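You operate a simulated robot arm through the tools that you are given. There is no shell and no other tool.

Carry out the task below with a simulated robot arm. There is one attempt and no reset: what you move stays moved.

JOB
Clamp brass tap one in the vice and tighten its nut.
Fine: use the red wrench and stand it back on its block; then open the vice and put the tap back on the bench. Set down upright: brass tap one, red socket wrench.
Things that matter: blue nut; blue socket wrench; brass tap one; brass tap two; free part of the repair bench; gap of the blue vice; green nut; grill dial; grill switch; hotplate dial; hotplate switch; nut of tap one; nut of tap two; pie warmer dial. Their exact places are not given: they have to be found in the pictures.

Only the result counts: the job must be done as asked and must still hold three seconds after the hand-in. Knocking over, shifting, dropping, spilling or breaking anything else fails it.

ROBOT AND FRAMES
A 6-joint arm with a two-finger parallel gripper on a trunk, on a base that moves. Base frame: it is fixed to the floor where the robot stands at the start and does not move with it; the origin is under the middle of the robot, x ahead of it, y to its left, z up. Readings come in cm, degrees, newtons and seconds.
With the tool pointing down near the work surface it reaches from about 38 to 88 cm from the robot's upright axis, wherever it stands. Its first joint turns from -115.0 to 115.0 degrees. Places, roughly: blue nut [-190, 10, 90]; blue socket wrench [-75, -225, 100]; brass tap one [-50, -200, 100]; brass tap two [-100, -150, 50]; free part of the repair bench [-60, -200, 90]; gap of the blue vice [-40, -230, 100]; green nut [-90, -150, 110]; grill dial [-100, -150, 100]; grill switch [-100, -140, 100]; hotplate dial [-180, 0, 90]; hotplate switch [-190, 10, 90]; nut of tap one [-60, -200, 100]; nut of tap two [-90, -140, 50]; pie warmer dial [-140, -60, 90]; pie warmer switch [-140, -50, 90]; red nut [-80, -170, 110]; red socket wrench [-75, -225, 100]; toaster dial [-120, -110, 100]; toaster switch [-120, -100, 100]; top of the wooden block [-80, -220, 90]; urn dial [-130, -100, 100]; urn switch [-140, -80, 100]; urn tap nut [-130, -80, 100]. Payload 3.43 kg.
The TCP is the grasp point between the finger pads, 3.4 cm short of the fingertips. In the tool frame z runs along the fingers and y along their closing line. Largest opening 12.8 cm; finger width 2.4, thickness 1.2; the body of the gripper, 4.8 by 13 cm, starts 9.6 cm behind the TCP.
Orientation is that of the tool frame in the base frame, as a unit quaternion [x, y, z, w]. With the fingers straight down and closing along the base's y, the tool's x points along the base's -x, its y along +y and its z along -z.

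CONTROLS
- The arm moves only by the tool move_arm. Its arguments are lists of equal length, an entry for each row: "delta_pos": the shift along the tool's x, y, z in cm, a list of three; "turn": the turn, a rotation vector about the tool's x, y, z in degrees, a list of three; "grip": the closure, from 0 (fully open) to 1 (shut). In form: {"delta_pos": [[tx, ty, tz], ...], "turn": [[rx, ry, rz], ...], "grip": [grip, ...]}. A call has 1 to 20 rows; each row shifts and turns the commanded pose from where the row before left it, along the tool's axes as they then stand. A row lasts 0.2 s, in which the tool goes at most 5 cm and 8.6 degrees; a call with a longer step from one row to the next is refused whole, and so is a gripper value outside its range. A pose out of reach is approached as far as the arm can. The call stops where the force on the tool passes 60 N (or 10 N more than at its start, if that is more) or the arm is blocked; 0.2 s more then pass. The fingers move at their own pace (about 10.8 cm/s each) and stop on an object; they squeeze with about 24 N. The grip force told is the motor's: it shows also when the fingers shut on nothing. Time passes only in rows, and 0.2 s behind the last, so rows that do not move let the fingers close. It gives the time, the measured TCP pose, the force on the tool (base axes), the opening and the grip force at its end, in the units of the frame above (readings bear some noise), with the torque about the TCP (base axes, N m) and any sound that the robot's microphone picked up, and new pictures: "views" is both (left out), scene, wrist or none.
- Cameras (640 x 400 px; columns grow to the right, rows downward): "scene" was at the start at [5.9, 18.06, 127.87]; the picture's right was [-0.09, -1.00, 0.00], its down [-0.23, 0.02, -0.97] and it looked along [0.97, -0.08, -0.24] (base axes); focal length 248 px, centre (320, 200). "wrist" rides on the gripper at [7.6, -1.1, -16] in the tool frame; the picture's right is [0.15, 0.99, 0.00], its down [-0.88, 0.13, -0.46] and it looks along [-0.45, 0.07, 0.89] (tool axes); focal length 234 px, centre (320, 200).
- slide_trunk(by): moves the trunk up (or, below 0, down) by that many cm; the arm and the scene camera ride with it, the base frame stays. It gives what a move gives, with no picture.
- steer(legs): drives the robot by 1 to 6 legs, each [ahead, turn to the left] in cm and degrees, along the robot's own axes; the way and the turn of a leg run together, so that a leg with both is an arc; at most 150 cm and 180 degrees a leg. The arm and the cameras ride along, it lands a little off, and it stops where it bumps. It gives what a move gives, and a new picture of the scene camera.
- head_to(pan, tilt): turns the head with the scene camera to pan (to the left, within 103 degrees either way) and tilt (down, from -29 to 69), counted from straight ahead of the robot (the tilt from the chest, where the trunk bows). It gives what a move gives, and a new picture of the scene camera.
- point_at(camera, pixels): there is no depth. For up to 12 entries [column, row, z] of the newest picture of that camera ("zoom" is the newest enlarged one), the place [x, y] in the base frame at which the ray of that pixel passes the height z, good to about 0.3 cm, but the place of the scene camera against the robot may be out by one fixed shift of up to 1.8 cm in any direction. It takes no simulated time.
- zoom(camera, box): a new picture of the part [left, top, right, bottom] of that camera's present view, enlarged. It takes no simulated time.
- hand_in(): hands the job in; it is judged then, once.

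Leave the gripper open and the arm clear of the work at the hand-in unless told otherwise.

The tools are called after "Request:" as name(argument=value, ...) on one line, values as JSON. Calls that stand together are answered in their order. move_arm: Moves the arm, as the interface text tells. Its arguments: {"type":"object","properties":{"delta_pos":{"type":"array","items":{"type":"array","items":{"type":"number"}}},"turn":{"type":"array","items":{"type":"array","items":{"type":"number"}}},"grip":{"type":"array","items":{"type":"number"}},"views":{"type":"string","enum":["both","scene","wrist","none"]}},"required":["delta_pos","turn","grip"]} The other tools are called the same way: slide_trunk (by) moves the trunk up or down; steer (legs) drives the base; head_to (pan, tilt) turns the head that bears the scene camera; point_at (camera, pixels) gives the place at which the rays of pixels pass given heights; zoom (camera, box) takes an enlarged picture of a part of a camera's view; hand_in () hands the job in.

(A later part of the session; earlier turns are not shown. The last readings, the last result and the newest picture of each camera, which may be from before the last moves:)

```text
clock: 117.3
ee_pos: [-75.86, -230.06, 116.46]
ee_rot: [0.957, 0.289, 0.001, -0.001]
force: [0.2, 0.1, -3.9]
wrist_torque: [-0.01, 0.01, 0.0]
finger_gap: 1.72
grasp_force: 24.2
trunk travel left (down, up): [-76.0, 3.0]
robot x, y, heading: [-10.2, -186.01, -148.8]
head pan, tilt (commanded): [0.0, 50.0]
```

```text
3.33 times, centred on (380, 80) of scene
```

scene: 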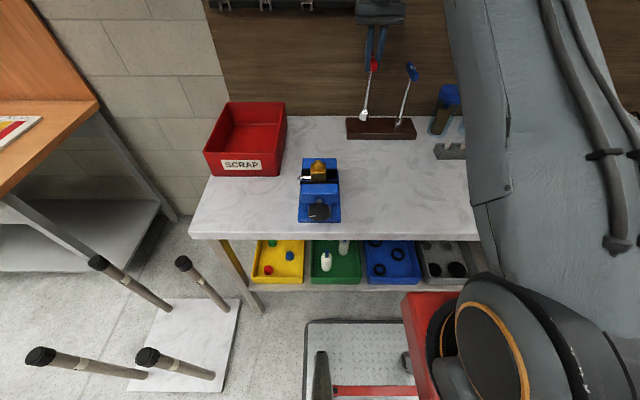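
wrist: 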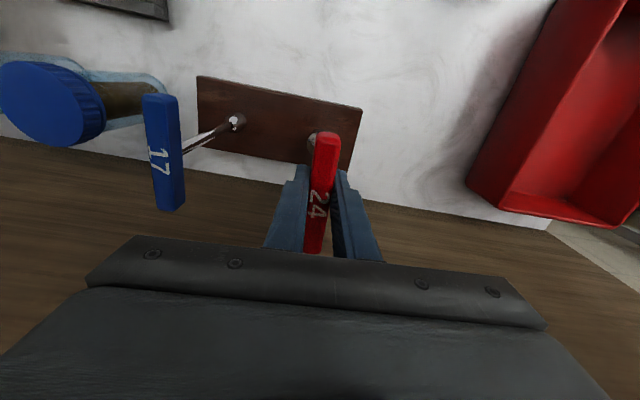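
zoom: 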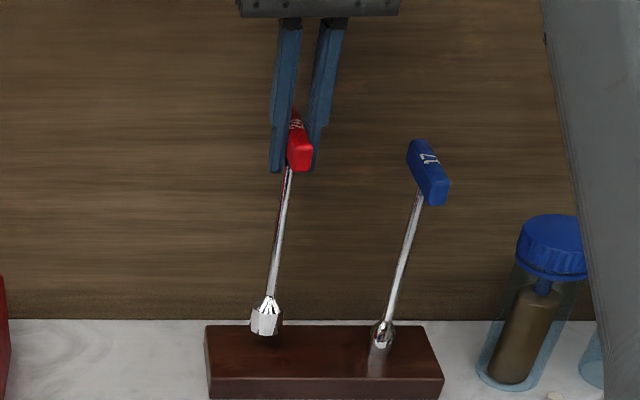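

The wrench lifts freely (about 3.9 N). I lift it to z about 131 and inspect the socket end and the block.

Request:
move_arm(delta_pos=[[0, 0, -4.8], [0, 0, -4.8], [0, 0, -4.8], [0, 0, 0]], turn=[[0, 0, 0], [0, 0, 0], [0, 0, 0], [0, 0, 2.3]], grip=[1, 1, 1, 1], views="both")

Request:
zoom(camera="scene", box=[340, 60, 420, 140])

Request:
zoom(camera="wrist", box=[190, 60, 370, 190])

```text
clock: 118.3
ee_pos: [-75.62, -229.72, 130.59]
ee_rot: [0.963, 0.268, 0.0, -0.001]
force: [-0.4, 0.4, -3.5]
wrist_torque: [0.0, -0.03, 0.0]
finger_gap: 1.77
grasp_force: 24.3
out of reach, approached as far as the arm can: row 3
trunk travel left (down, up): [-76.0, 3.0]
robot x, y, heading: [-9.96, -185.75, -148.4]
head pan, tilt (commanded): [0.0, 50.0]
```

scene: 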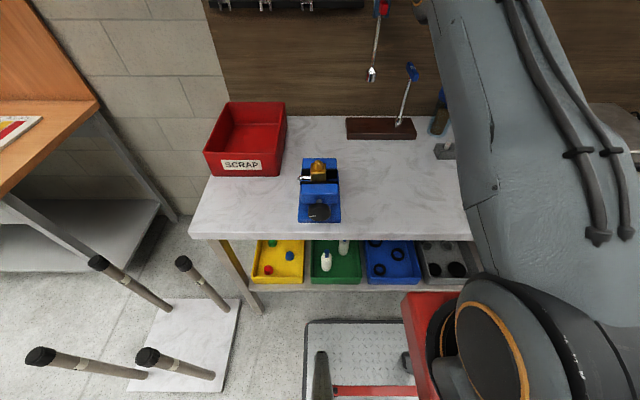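
wrist: 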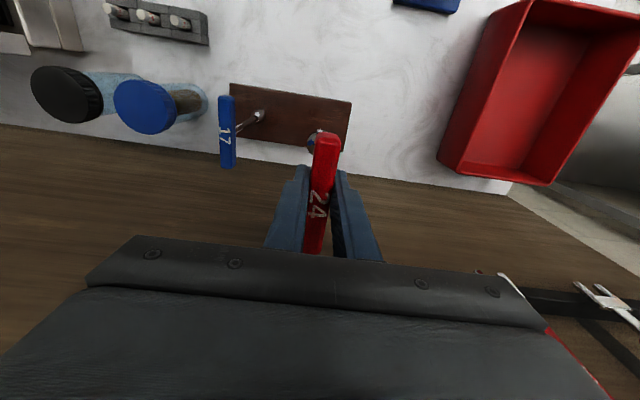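

```text
5.00 times, centred on (380, 100) of scene
```

zoom: 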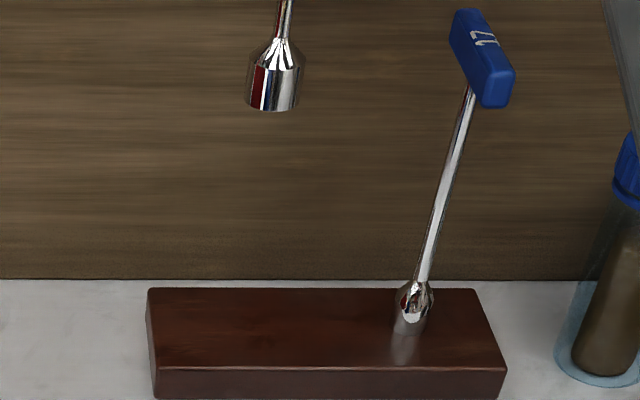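

```text
3.08 times, centred on (280, 125) of wrist
```

zoom: 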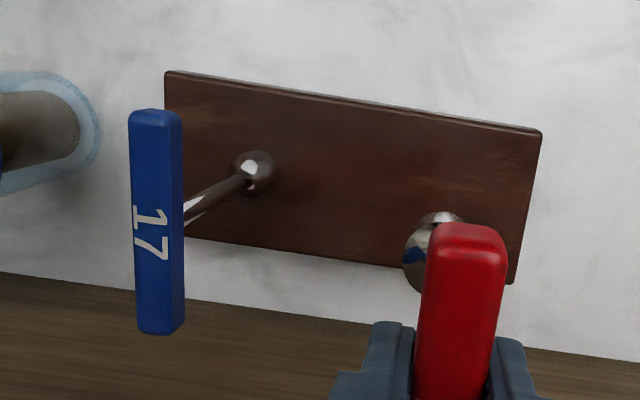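

The socket stood simply on the flat block top. I carry the wrench over the vice, high enough for the socket (about 21 cm below the TCP) to clear the nut.

Request:
move_arm(delta_pos=[[4.7, 0, 0], [4.7, 0, 0], [4.7, 0, 0], [4.7, 0, -0.4], [2.93, 3.32, 0], [2.93, 3.32, 0], [2.93, 3.32, 0], [2.93, 3.32, 0], [2.93, 3.32, 0], [0, 0, 0]], turn=[[0, 0, 0], [0, 0, 0], [0, 0, 0], [0, 0, 0], [0, 0, 0], [0, 0, 0], [0, 0, 0], [0, 0, 0], [0, 0, 0], [0, 0, 0]], grip=[1, 1, 1, 1, 1, 1, 1, 1, 1, 1], views="both")

Request:
zoom(camera="scene", box=[280, 80, 380, 220])

Request:
zoom(camera="wrist", box=[240, 60, 400, 180])

```text
clock: 120.5
ee_pos: [-38.47, -226.34, 131.18]
ee_rot: [0.963, 0.269, 0.0, -0.001]
force: [0.1, -0.4, -4.0]
wrist_torque: [0.03, -0.04, -0.03]
finger_gap: 1.75
grasp_force: 23.7
trunk travel left (down, up): [-76.0, 3.0]
robot x, y, heading: [-9.98, -186.06, -148.6]
head pan, tilt (commanded): [0.0, 50.0]
```

scene: 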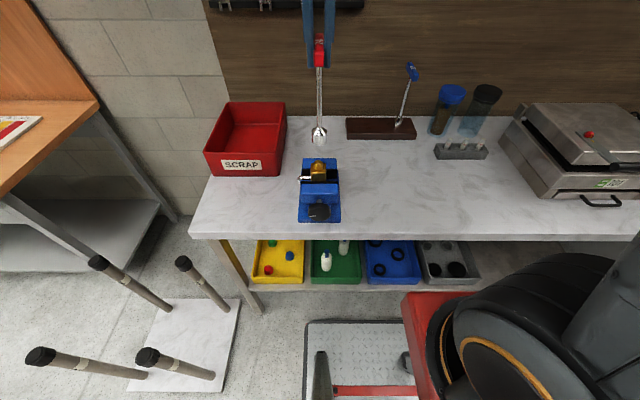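
wrist: 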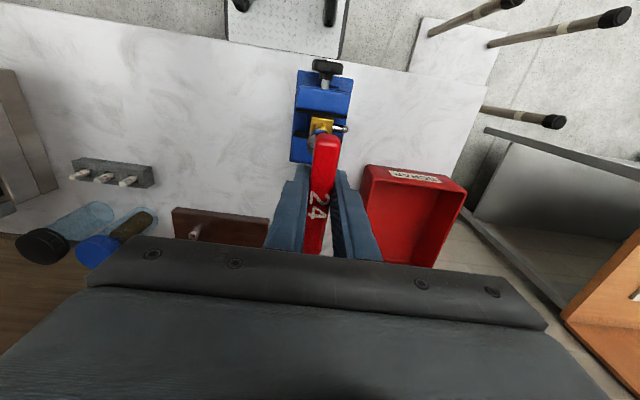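

```text
2.86 times, centred on (330, 150) of scene
```

zoom: 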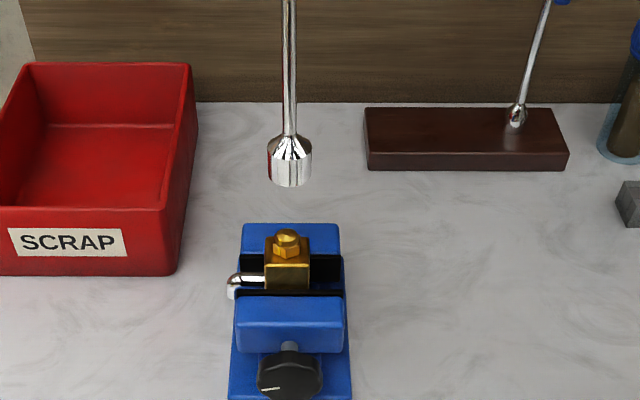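

```text
3.33 times, centred on (320, 120) of wrist
```

zoom: 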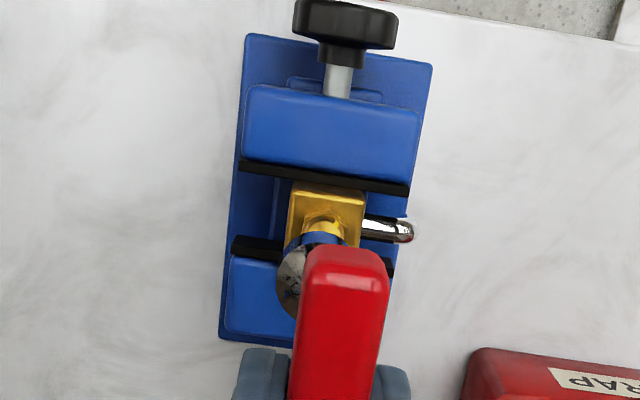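

The socket hangs about over the nut. I roll the tool -90 degrees in place so the wrist camera looks from the bench's right side and I can check the other direction.

Request:
move_arm(delta_pos=[[0, 0, 0], [0, 0, 0], [0, 0, 0], [0, 0, 0], [0, 0, 0], [0, 0, 0], [0, 0, 0], [0, 0, 0], [0, 0, 0], [0, 0, 0], [0, 0, 0], [0, 0, 0], [0, 0, 0]], turn=[[0, 0, -8], [0, 0, -8], [0, 0, -8], [0, 0, -8], [0, 0, -8], [0, 0, -8], [0, 0, -8], [0, 0, -8], [0, 0, -8], [0, 0, -8], [0, 0, -8], [0, 0, -2], [0, 0, 0]], grip=[1, 1, 1, 1, 1, 1, 1, 1, 1, 1, 1, 1, 1], views="both")

Request:
zoom(camera="wrist", box=[240, 60, 400, 180])

Request:
zoom(camera="scene", box=[290, 110, 350, 220])

```text
clock: 123.3
ee_pos: [-38.51, -226.54, 131.25]
ee_rot: [0.49, 0.872, 0.001, 0.0]
force: [0.7, 0.1, -4.3]
wrist_torque: [-0.01, 0.0, 0.01]
finger_gap: 1.76
grasp_force: 23.9
trunk travel left (down, up): [-76.0, 3.0]
robot x, y, heading: [-9.94, -185.99, -148.2]
head pan, tilt (commanded): [0.0, 50.0]
```

scene: 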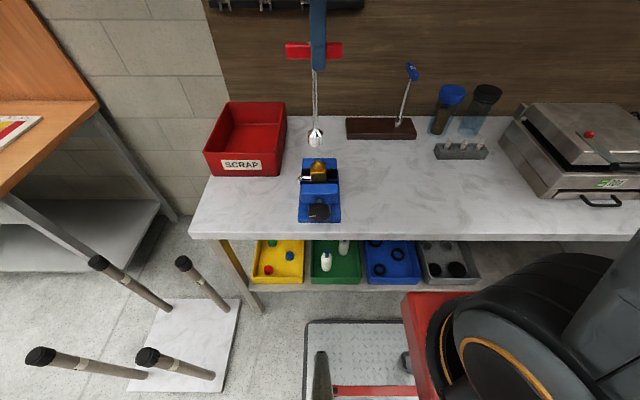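
wrist: 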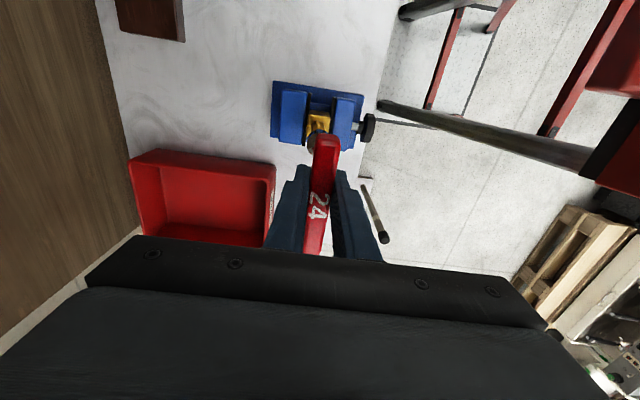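

```text
3.33 times, centred on (320, 120) of wrist
```

zoom: 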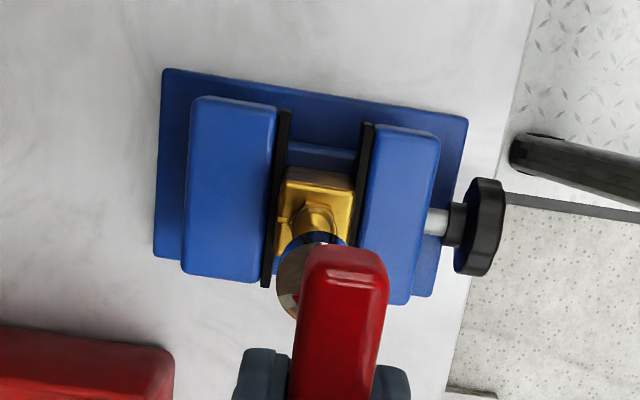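

```text
3.64 times, centred on (320, 165) of scene
```

zoom: 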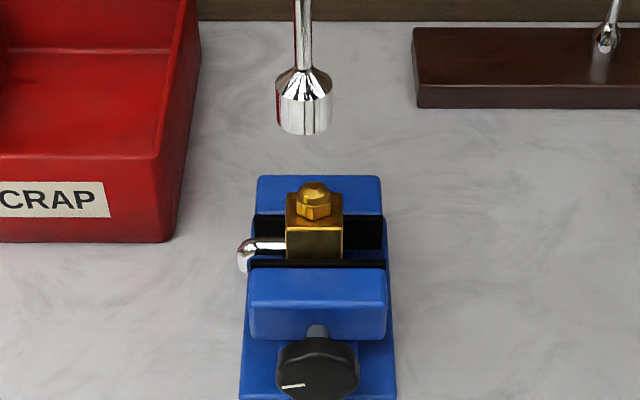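

The nut is under the tool axis; but the scene view shows the rod about 0.9 cm off the TCP along the handle, so I will compensate when turning. I roll on by -90 more (to -180) for a third look, shifting so the rod stays over the nut.

Request:
move_arm(delta_pos=[[0, 0, 0], [0, 0, 0], [0, 0, 0], [0, 0, 0], [0, 0, 0], [0, 0, 0], [0, 0, 0], [0, 0, 0], [0, 0, 0], [0, 0, 0], [0, 0, 0], [0, 0, 0], [0, 0, 0]], turn=[[0, 0, -8], [0, 0, -8], [0, 0, -8], [0, 0, -8], [0, 0, -8], [0, 0, -8], [0, 0, -8], [0, 0, -8], [0, 0, -8], [0, 0, -8], [0, 0, -8], [0, 0, -2], [0, 0, 0]], grip=[1, 1, 1, 1, 1, 1, 1, 1, 1, 1, 1, 1, 1], views="both")

Request:
zoom(camera="wrist", box=[240, 60, 400, 180])

Request:
zoom(camera="scene", box=[290, 110, 350, 220])

```text
clock: 126.1
ee_pos: [-38.57, -226.68, 130.88]
ee_rot: [-0.27, 0.963, 0.001, -0.001]
force: [-0.3, 0.6, -3.2]
wrist_torque: [-0.02, 0.01, -0.06]
finger_gap: 1.77
grasp_force: 23.3
trunk travel left (down, up): [-76.0, 3.0]
robot x, y, heading: [-9.98, -185.73, -148.7]
head pan, tilt (commanded): [0.0, 50.0]
```

scene: 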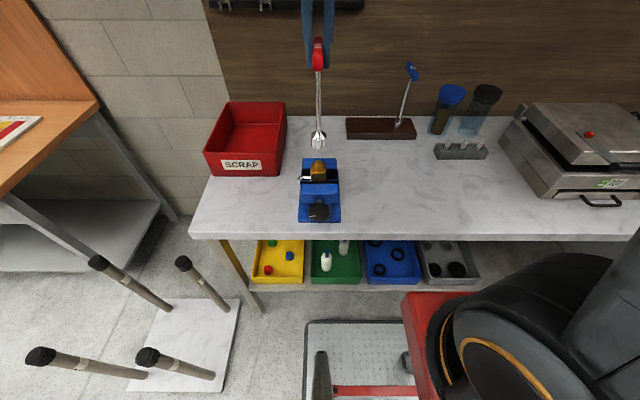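
wrist: 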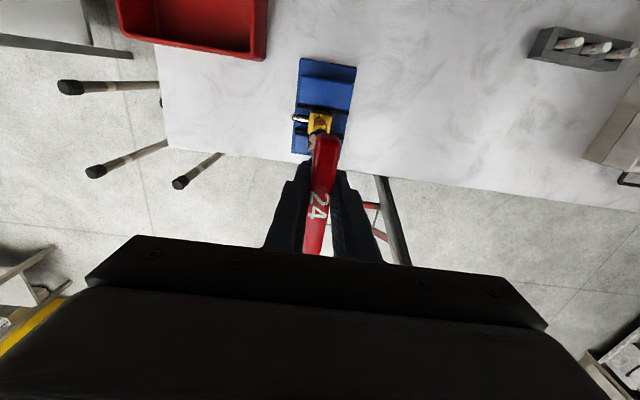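

```text
3.33 times, centred on (320, 120) of wrist
```

zoom: 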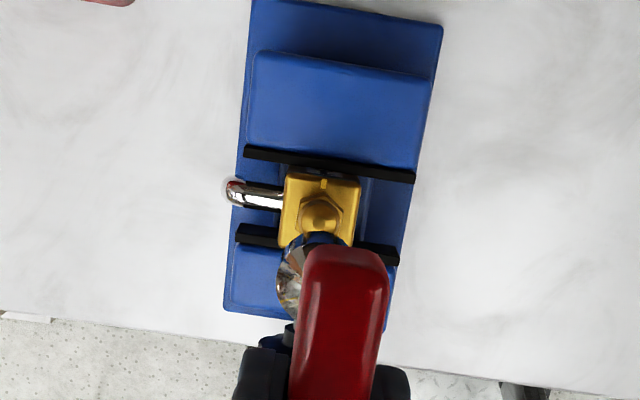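

```text
3.64 times, centred on (320, 165) of scene
```

zoom: 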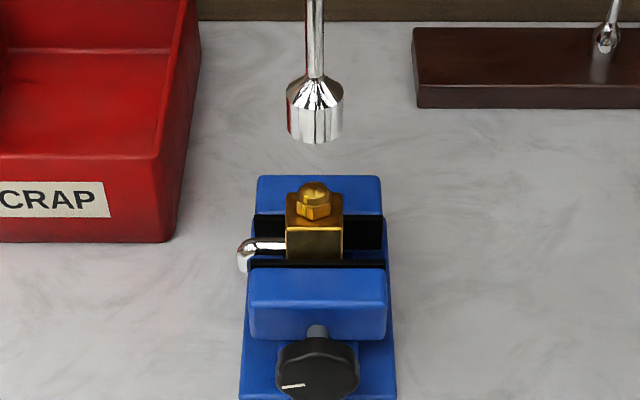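

From the three looks: the rod sits at tool offset about (-1.05,-0.08), the nut at about n=-150.5, u=173.85 in bench axes. So I shift tool x by +1.3 cm and come down to just above the dome (z about 127.3), then check.

Request:
move_arm(delta_pos=[[1.3, -0.1, 0], [0, 0, 1.5], [0, 0, 1.5], [0, 0, 0.6], [0, 0, 0]], turn=[[0, 0, 0], [0, 0, 0], [0, 0, 0], [0, 0, 0], [0, 0, 0]], grip=[1, 1, 1, 1, 1], views="both")

Request:
zoom(camera="wrist", box=[260, 80, 380, 170])

Request:
zoom(camera="scene", box=[295, 120, 345, 190])

```text
clock: 127.3
ee_pos: [-39.48, -227.38, 127.44]
ee_rot: [-0.269, 0.963, 0.0, -0.001]
force: [-0.8, -0.3, -3.1]
wrist_torque: [-0.02, 0.02, -0.01]
finger_gap: 1.79
grasp_force: 24.0
trunk travel left (down, up): [-76.0, 3.0]
robot x, y, heading: [-9.9, -185.86, -148.6]
head pan, tilt (commanded): [0.0, 50.0]
```

scene: 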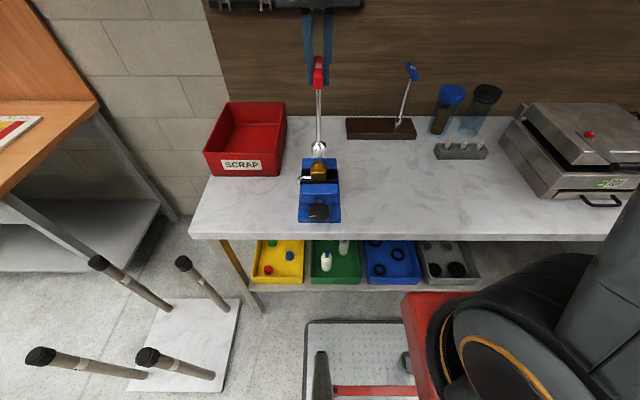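
wrist: 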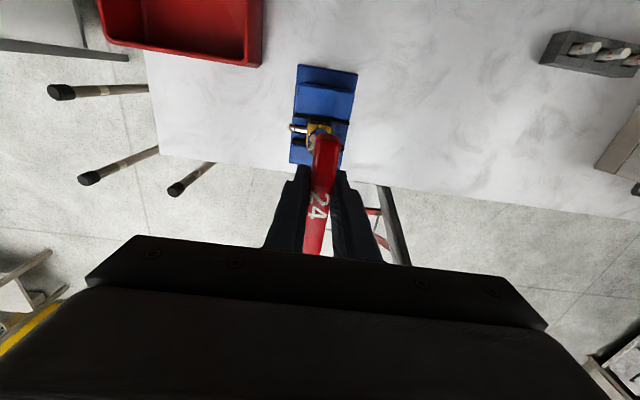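

```text
4.44 times, centred on (320, 125) of wrist
```

zoom: 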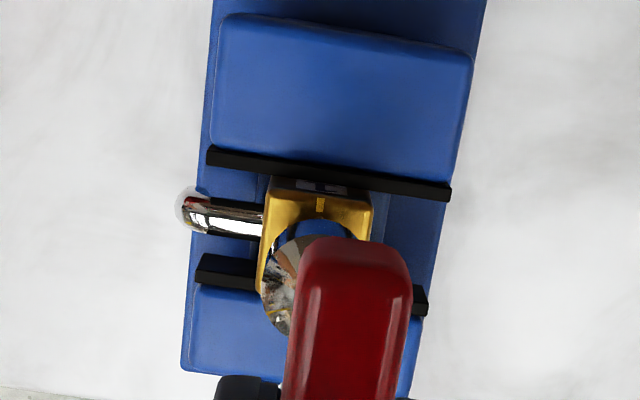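

```text
5.71 times, centred on (320, 155) of scene
```

zoom: 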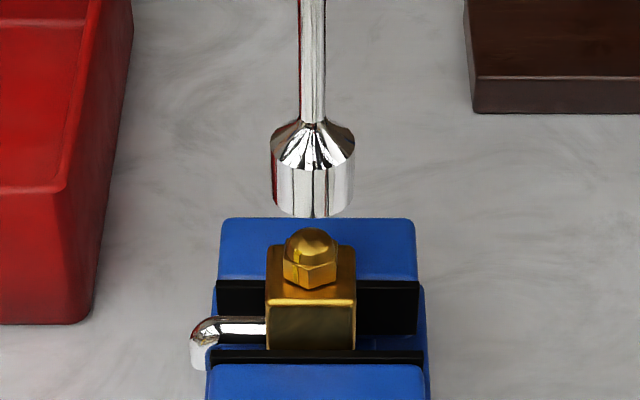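

The columns agree (socket 312, nut 311), so sideways is right. To check the direction toward the wall, I roll back +90 keeping the rod in place (compensating a 0.8 cm offset) and look from the side.

Request:
move_arm(delta_pos=[[-0.019, 0.111, 0], [-0.019, 0.111, 0], [-0.019, 0.111, 0], [-0.019, 0.111, 0], [-0.019, 0.111, 0], [-0.019, 0.111, 0], [-0.019, 0.111, 0], [-0.019, 0.111, 0], [-0.019, 0.111, 0], [-0.019, 0.111, 0], [-0.019, 0.111, 0], [-0.005, 0.028, 0], [0, 0, 0]], turn=[[0, 0, 8], [0, 0, 8], [0, 0, 8], [0, 0, 8], [0, 0, 8], [0, 0, 8], [0, 0, 8], [0, 0, 8], [0, 0, 8], [0, 0, 8], [0, 0, 8], [0, 0, 2], [0, 0, 0]], grip=[1, 1, 1, 1, 1, 1, 1, 1, 1, 1, 1, 1, 1], views="both")

Request:
zoom(camera="wrist", box=[260, 80, 380, 170])

Request:
zoom(camera="scene", box=[295, 120, 345, 190])

```text
clock: 130.1
ee_pos: [-39.23, -226.32, 127.4]
ee_rot: [0.491, 0.871, 0.0, -0.001]
force: [-0.2, -0.1, -3.6]
wrist_torque: [-0.01, -0.03, -0.02]
finger_gap: 1.78
grasp_force: 23.5
trunk travel left (down, up): [-76.0, 3.0]
robot x, y, heading: [-10.07, -186.37, -148.7]
head pan, tilt (commanded): [0.0, 50.0]
```

scene: 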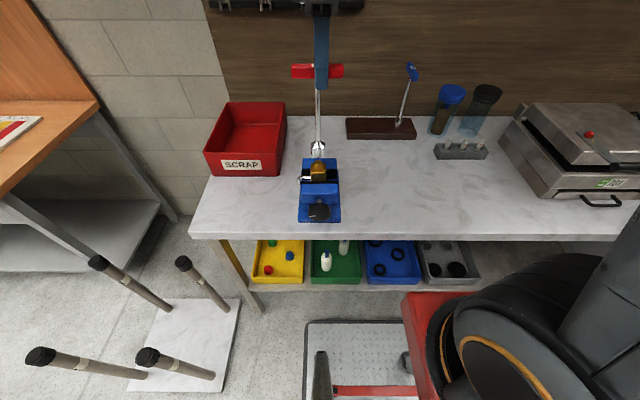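
wrist: 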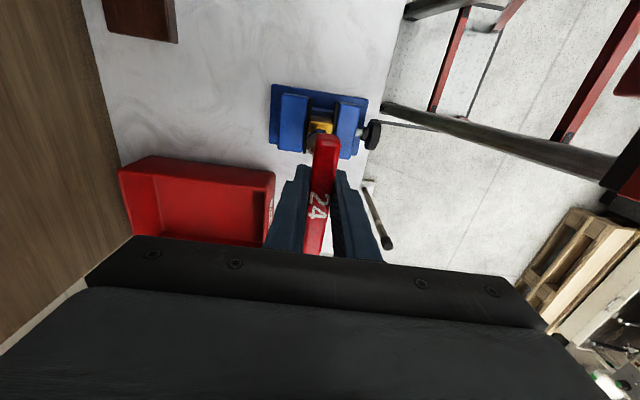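

```text
4.44 times, centred on (320, 125) of wrist
```

zoom: 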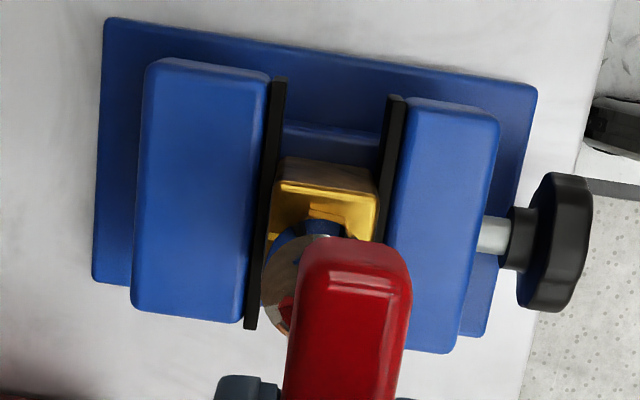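

```text
5.71 times, centred on (320, 155) of scene
```

zoom: 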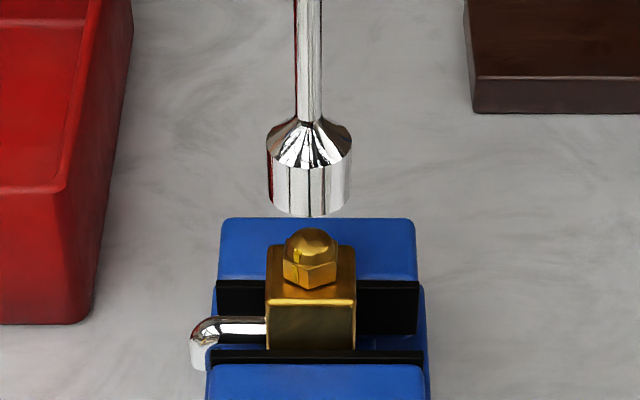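

From the side I see the socket should come about 0.4 cm toward the robot and 0.1 cm to the right; the wrench is about 20 cm below the TCP. I correct that and roll back to -180, now compensating a 0.95 cm offset.

Request:
move_arm(delta_pos=[[0.115, 0.42, 0], [0.002, -0.133, 0], [0.002, -0.133, 0], [0.002, -0.133, 0], [0.002, -0.133, 0], [0.002, -0.133, 0], [0.002, -0.133, 0], [0.002, -0.133, 0], [0.002, -0.133, 0], [0.002, -0.133, 0], [0.002, -0.133, 0], [0.002, -0.133, 0], [0, -0.033, 0], [0, 0, 0]], turn=[[0, 0, 0], [0, 0, -8], [0, 0, -8], [0, 0, -8], [0, 0, -8], [0, 0, -8], [0, 0, -8], [0, 0, -8], [0, 0, -8], [0, 0, -8], [0, 0, -8], [0, 0, -8], [0, 0, -2], [0, 0, 0]], grip=[1, 1, 1, 1, 1, 1, 1, 1, 1, 1, 1, 1, 1, 1], views="both")

Request:
zoom(camera="scene", box=[295, 120, 345, 190])

Request:
zoom(camera="wrist", box=[260, 80, 380, 170])

```text
clock: 133.1
ee_pos: [-39.32, -227.25, 127.49]
ee_rot: [-0.27, 0.963, 0.0, 0.0]
force: [-0.1, 1.2, -3.3]
wrist_torque: [-0.01, 0.04, 0.0]
finger_gap: 1.78
grasp_force: 23.8
trunk travel left (down, up): [-76.0, 3.0]
robot x, y, heading: [-9.85, -185.99, -148.3]
head pan, tilt (commanded): [0.0, 50.0]
```

scene: 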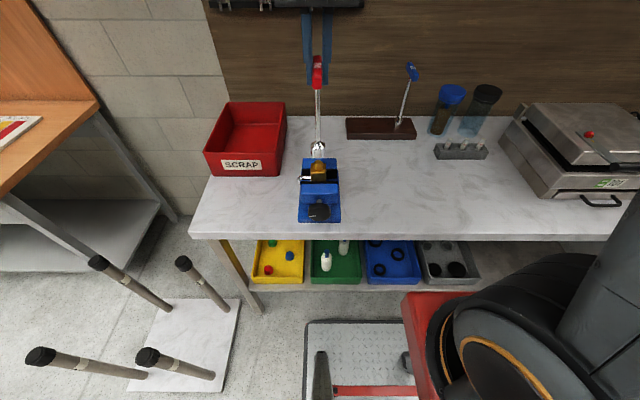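
wrist: 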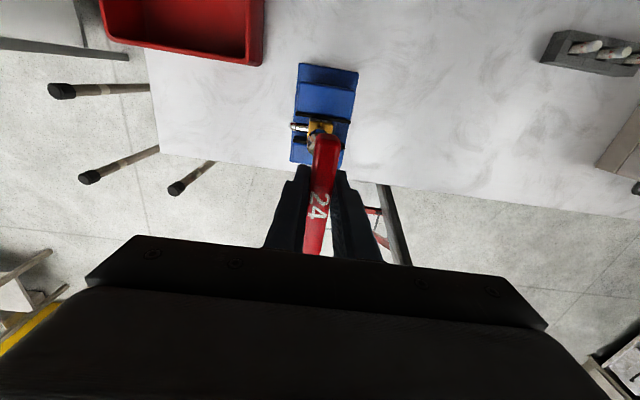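

```text
5.71 times, centred on (320, 155) of scene
```

zoom: 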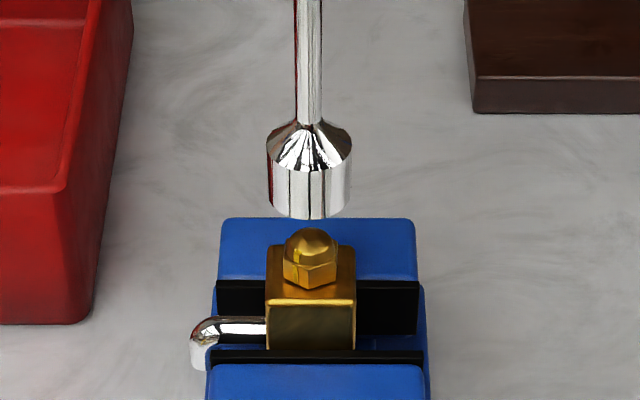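

```text
4.44 times, centred on (320, 125) of wrist
```

zoom: 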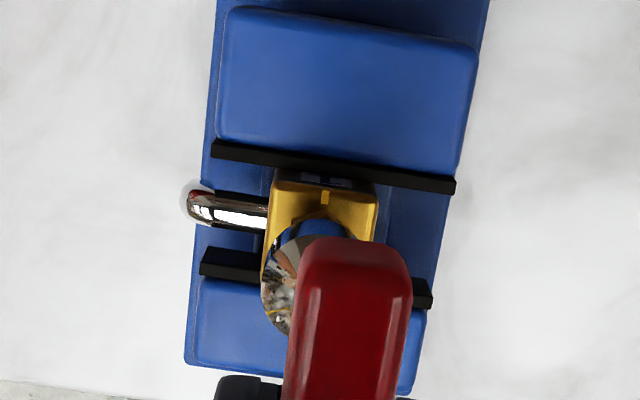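

Nearly coaxial now. I nudge 0.1 cm in each direction and lower 2 cm so that the socket is just at the dome's top, then check by picture.

Request:
move_arm(delta_pos=[[-0.1, 0.08, 0], [0, 0, 0.8], [0, 0, 0.7], [0, 0, 0.5], [0, 0, 0]], turn=[[0, 0, 0], [0, 0, 0], [0, 0, 0], [0, 0, 0], [0, 0, 0]], grip=[1, 1, 1, 1, 1], views="both")

Request:
zoom(camera="scene", box=[295, 120, 345, 190])

Request:
zoom(camera="wrist", box=[280, 90, 360, 160])

```text
clock: 134.3
ee_pos: [-39.3, -227.1, 125.53]
ee_rot: [-0.268, 0.963, 0.001, 0.001]
force: [-0.5, 0.1, -3.4]
wrist_torque: [-0.01, 0.01, -0.02]
finger_gap: 1.77
grasp_force: 23.8
trunk travel left (down, up): [-76.0, 3.0]
robot x, y, heading: [-9.78, -186.37, -148.4]
head pan, tilt (commanded): [0.0, 50.0]
```

scene: 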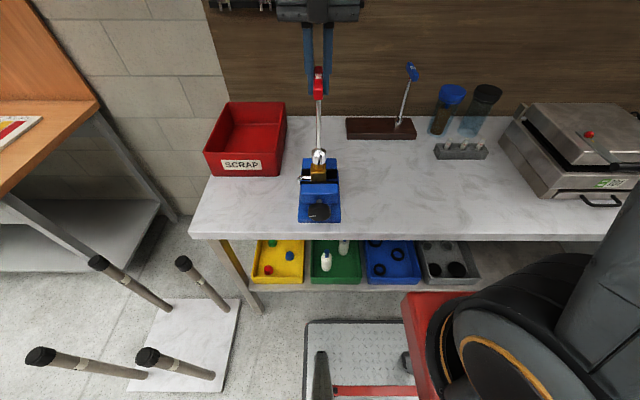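
wrist: 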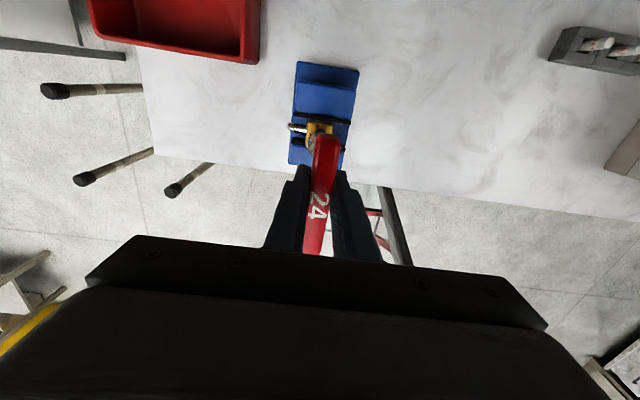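

```text
5.71 times, centred on (320, 155) of scene
```

zoom: 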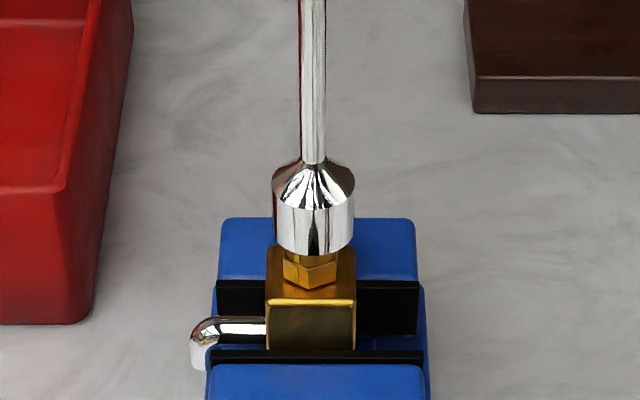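

```text
5.71 times, centred on (320, 125) of wrist
```

zoom: 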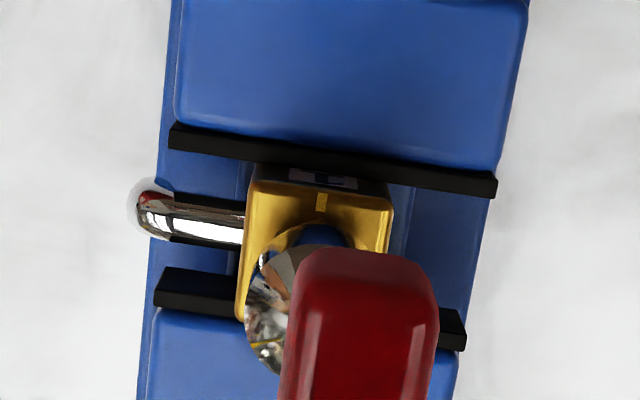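

The socket is right over the dome, about 0.1 cm too far right. I correct that and lower in 0.2 cm steps until contact.

Request:
move_arm(delta_pos=[[0, -0.1, 0], [0, 0, 0.2], [0, 0, 0.2], [0, 0, 0.2], [0, 0, 0]], turn=[[0, 0, 0], [0, 0, 0], [0, 0, 0], [0, 0, 0], [0, 0, 0]], grip=[1, 1, 1, 1, 1], views="none")

Request:
move_arm(delta_pos=[[0, 0, 0.2], [0, 0, 0.2], [0, 0, 0.2], [0, 0, 0]], turn=[[0, 0, 0], [0, 0, 0], [0, 0, 0], [0, 0, 0]], grip=[1, 1, 1, 1], views="scene")

Request:
zoom(camera="scene", box=[295, 120, 345, 190])

```text
clock: 135.5
ee_pos: [-39.11, -227.23, 124.82]
ee_rot: [-0.269, 0.963, 0.002, 0.0]
force: [0.0, -0.2, -3.4]
wrist_torque: [-0.05, 0.0, 0.02]
finger_gap: 1.78
grasp_force: 23.3
trunk travel left (down, up): [-76.0, 3.0]
robot x, y, heading: [-9.83, -185.75, -148.5]
head pan, tilt (commanded): [0.0, 50.0]
```

```text
clock: 136.5
ee_pos: [-39.19, -227.27, 124.42]
ee_rot: [-0.269, 0.963, 0.001, 0.0]
force: [-1.0, 0.1, -1.1]
wrist_torque: [-0.1, 0.32, 0.01]
finger_gap: 1.74
grasp_force: 23.9
trunk travel left (down, up): [-76.0, 3.0]
robot x, y, heading: [-9.71, -186.02, -148.8]
head pan, tilt (commanded): [0.0, 50.0]
```

scene: 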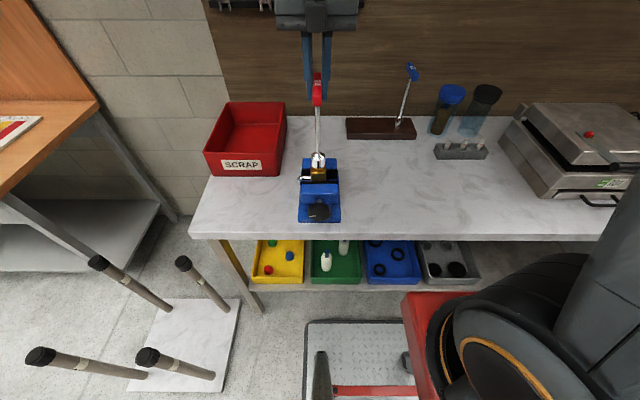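

```text
5.71 times, centred on (320, 155) of scene
```

zoom: 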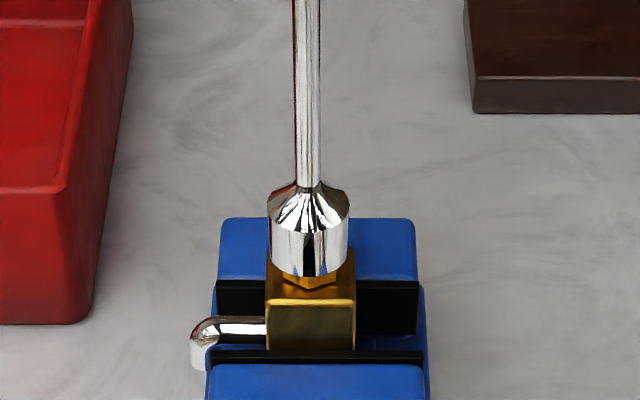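

Light contact now at z=124.4: the socket rim meets the nut's top. I press slightly and turn slowly clockwise (4 degrees a row, rod compensated) to find where the hex drops in.

Request:
move_arm(delta_pos=[[-0.008, 0.066, 0.08], [-0.008, 0.066, 0.03], [-0.008, 0.066, 0.03], [-0.008, 0.066, 0.03], [0, 0, 0]], turn=[[0, 0, 4], [0, 0, 4], [0, 0, 4], [0, 0, 4], [0, 0, 0]], grip=[1, 1, 1, 1, 1], views="scene")

Request:
zoom(camera="scene", box=[295, 120, 345, 190])

```text
clock: 137.7
ee_pos: [-39.16, -226.84, 124.05]
ee_rot: [-0.133, 0.991, 0.001, 0.0]
force: [-0.6, -2.6, 3.9]
wrist_torque: [-0.43, 0.26, 0.04]
finger_gap: 1.77
grasp_force: 23.9
trunk travel left (down, up): [-76.0, 3.0]
robot x, y, heading: [-9.7, -185.85, -148.6]
head pan, tilt (commanded): [0.0, 50.0]
```

scene: 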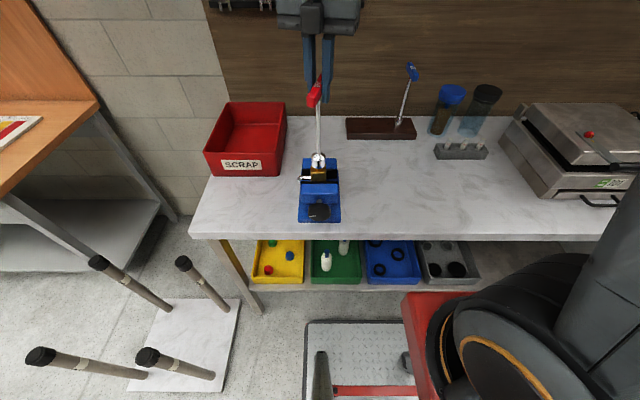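

```text
5.71 times, centred on (320, 155) of scene
```

zoom: 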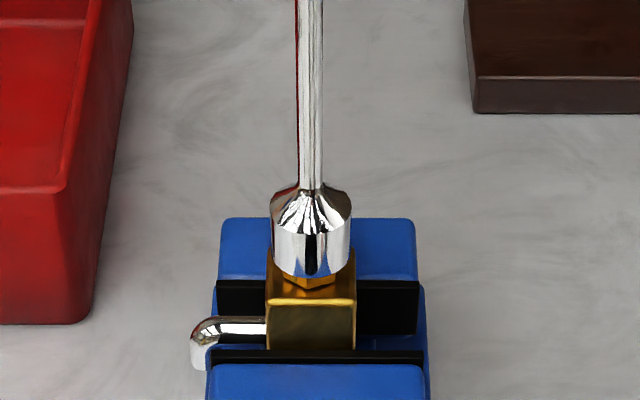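

Push is about 7 N, no drop yet. I keep turning slowly, 4 degrees a row.

Request:
move_arm(delta_pos=[[-0.008, 0.066, 0.02], [-0.008, 0.066, 0.02], [-0.008, 0.066, 0.02], [-0.008, 0.066, 0.02], [0, 0, 0]], turn=[[0, 0, 4], [0, 0, 4], [0, 0, 4], [0, 0, 4], [0, 0, 0]], grip=[1, 1, 1, 1, 1], views="scene")

Request:
zoom(camera="scene", box=[295, 120, 345, 190])

```text
clock: 138.9
ee_pos: [-39.17, -226.67, 124.01]
ee_rot: [0.006, 1.0, 0.001, 0.0]
force: [2.1, -2.7, 5.2]
wrist_torque: [-0.61, -0.43, 0.1]
finger_gap: 1.77
grasp_force: 23.9
trunk travel left (down, up): [-76.0, 3.0]
robot x, y, heading: [-9.9, -186.15, -148.9]
head pan, tilt (commanded): [0.0, 50.0]
```

scene: 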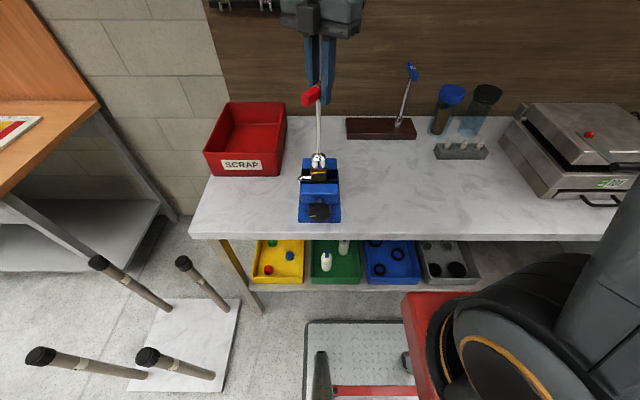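

```text
5.71 times, centred on (320, 155) of scene
```

zoom: 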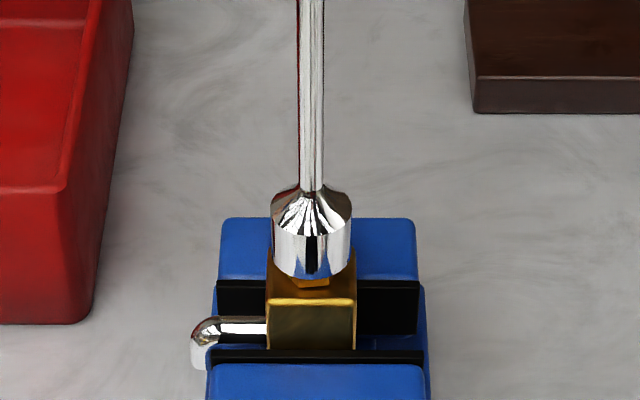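

I look closely at the visible part of the nut below the rim, to tell whether it turns along.

Request:
zoom(camera="scene", box=[304, 155, 334, 180])

Request:
move_arm(delta_pos=[[-0.008, 0.066, 0], [-0.008, 0.066, 0], [-0.008, 0.066, 0], [0, 0, 0]], turn=[[0, 0, 4], [0, 0, 4], [0, 0, 4], [0, 0, 0]], grip=[1, 1, 1, 1], views="both")

Request:
zoom(camera="scene", box=[304, 155, 334, 180])

```text
16.00 times, centred on (319, 168) of scene
```

zoom: 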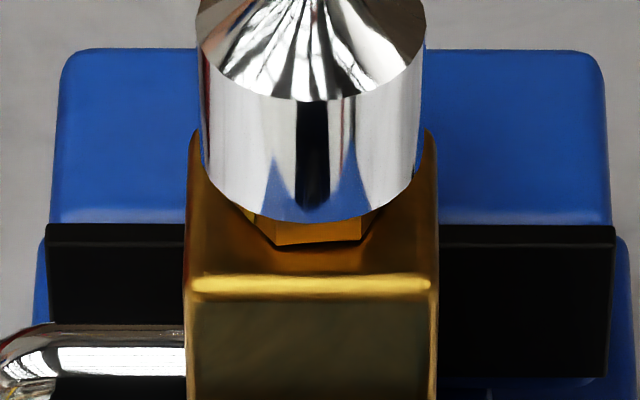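

```text
clock: 139.9
ee_pos: [-39.05, -226.42, 123.97]
ee_rot: [0.112, 0.994, 0.001, 0.0]
force: [2.6, -3.2, 6.8]
wrist_torque: [-0.79, -0.47, 0.13]
finger_gap: 1.8
grasp_force: 24.5
trunk travel left (down, up): [-76.0, 3.0]
robot x, y, heading: [-9.67, -185.51, -148.6]
head pan, tilt (commanded): [0.0, 50.0]
```

scene: 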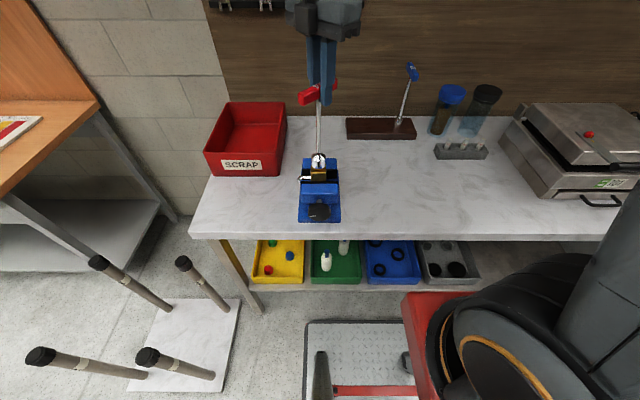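
wrist: 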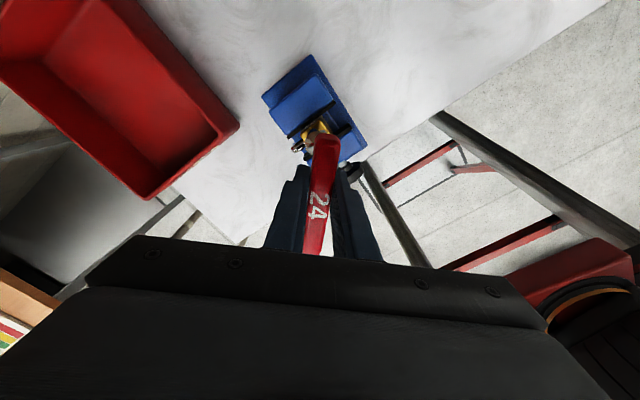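

```text
16.00 times, centred on (319, 168) of scene
```

zoom: 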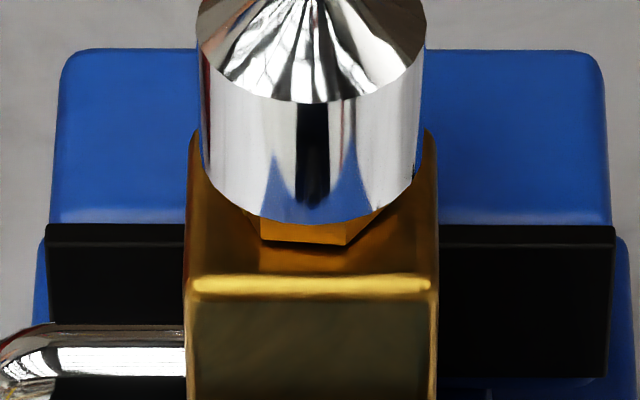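

The nut turns with the socket: engaged. There is some sideways force (about 4 N), so I shift 0.18 cm toward bench-left and ease the push slightly, then check forces.

Request:
move_arm(delta_pos=[[-0.12, -0.13, -0.05], [0, 0, 0]], turn=[[0, 0, 0], [0, 0, 0]], grip=[1, 1], views="none")

```text
clock: 140.5
ee_pos: [-39.12, -226.58, 123.93]
ee_rot: [0.112, 0.994, 0.0, 0.0]
force: [-3.7, -1.8, -5.3]
wrist_torque: [-0.26, 0.78, 0.15]
finger_gap: 1.78
grasp_force: 23.3
trunk travel left (down, up): [-76.0, 3.0]
robot x, y, heading: [-10.03, -186.2, -148.4]
head pan, tilt (commanded): [0.0, 50.0]
```

Forces are small now. I continue turning clockwise 40 degrees with the updated rod offset, then check.

Request:
move_arm(delta_pos=[[0.02, 0.04, 0.03], [-0.042, 0.098, 0], [-0.042, 0.098, 0], [-0.042, 0.098, 0], [-0.042, 0.098, 0], [0, 0, 0]], turn=[[0, 0, 8], [0, 0, 8], [0, 0, 8], [0, 0, 8], [0, 0, 8], [0, 0, 0]], grip=[1, 1, 1, 1, 1, 1], views="both")

Request:
zoom(camera="scene", box=[304, 155, 334, 180])

```text
clock: 141.9
ee_pos: [-38.74, -226.28, 123.96]
ee_rot: [0.445, 0.895, 0.001, -0.001]
force: [-0.9, -3.3, -10.4]
wrist_torque: [-0.67, 0.22, 0.09]
finger_gap: 1.78
grasp_force: 23.8
trunk travel left (down, up): [-76.0, 3.0]
robot x, y, heading: [-9.41, -186.1, -148.5]
head pan, tilt (commanded): [0.0, 50.0]
```

scene: 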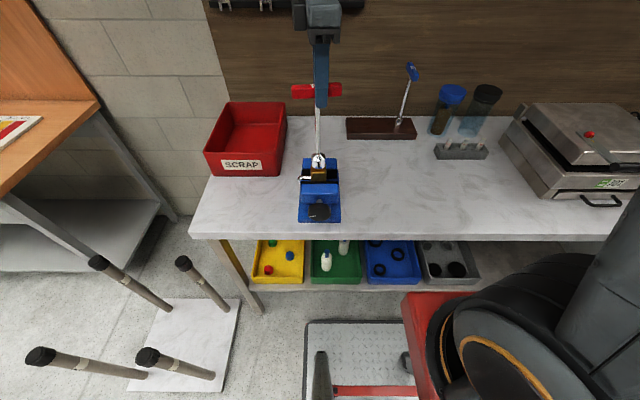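
wrist: 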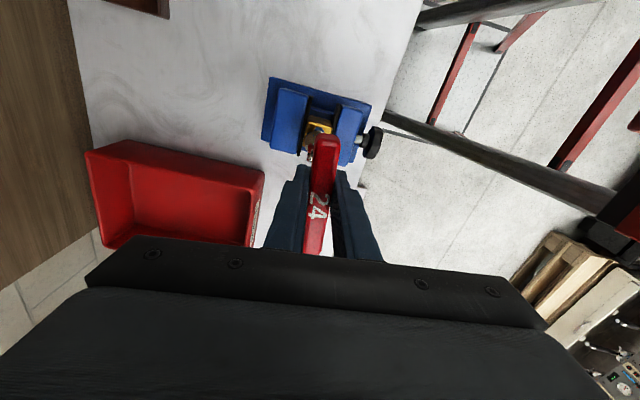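

```text
16.00 times, centred on (319, 168) of scene
```

zoom: 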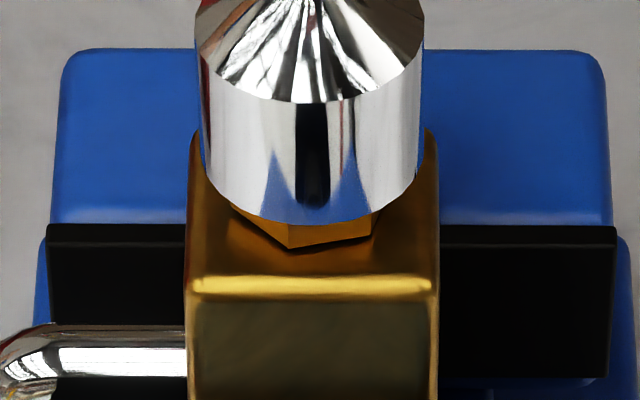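

Nut still turning freely (84 degrees so far, roll -96). I go on another 40 degrees, lowering slightly since the tool is being pulled down.

Request:
move_arm(delta_pos=[[-0.042, 0.098, 0.04], [-0.042, 0.098, 0.01], [-0.042, 0.098, 0.01], [-0.042, 0.098, 0], [-0.042, 0.098, 0], [0, 0, 0]], turn=[[0, 0, 8], [0, 0, 8], [0, 0, 8], [0, 0, 8], [0, 0, 8], [0, 0, 0]], grip=[1, 1, 1, 1, 1, 1], views="both")

Request:
zoom(camera="scene", box=[304, 155, 334, 180])

```text
clock: 143.3
ee_pos: [-38.1, -226.26, 124.01]
ee_rot: [0.725, 0.689, 0.0, -0.001]
force: [-3.4, -2.5, 1.9]
wrist_torque: [-0.45, 0.7, 0.08]
finger_gap: 1.78
grasp_force: 23.8
trunk travel left (down, up): [-76.0, 3.0]
robot x, y, heading: [-9.98, -185.91, -148.6]
head pan, tilt (commanded): [0.0, 50.0]
```

scene: 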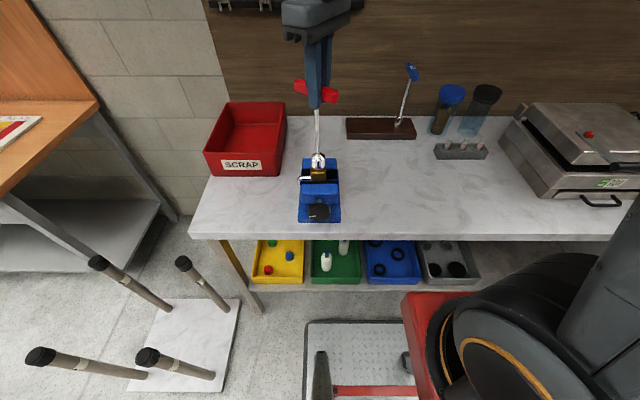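
wrist: 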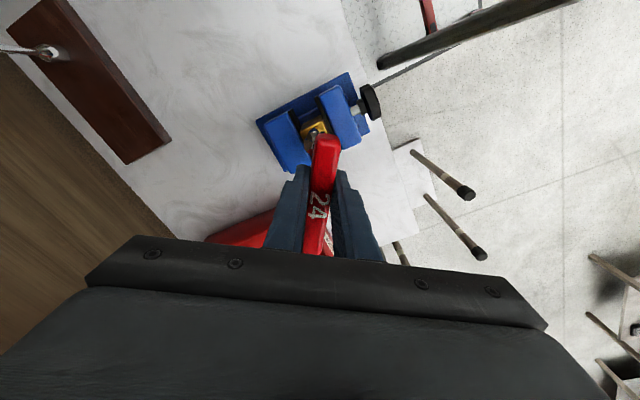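

```text
16.00 times, centred on (319, 168) of scene
```

zoom: 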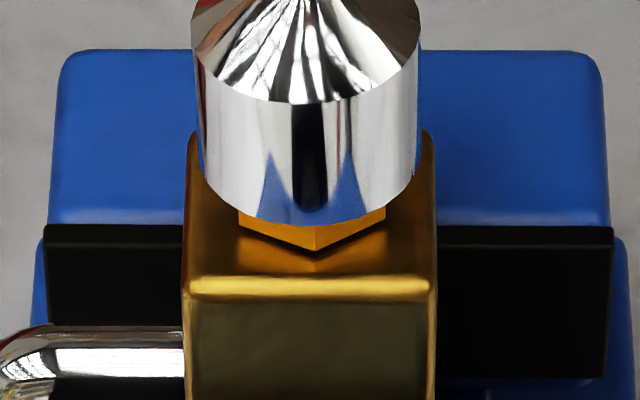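

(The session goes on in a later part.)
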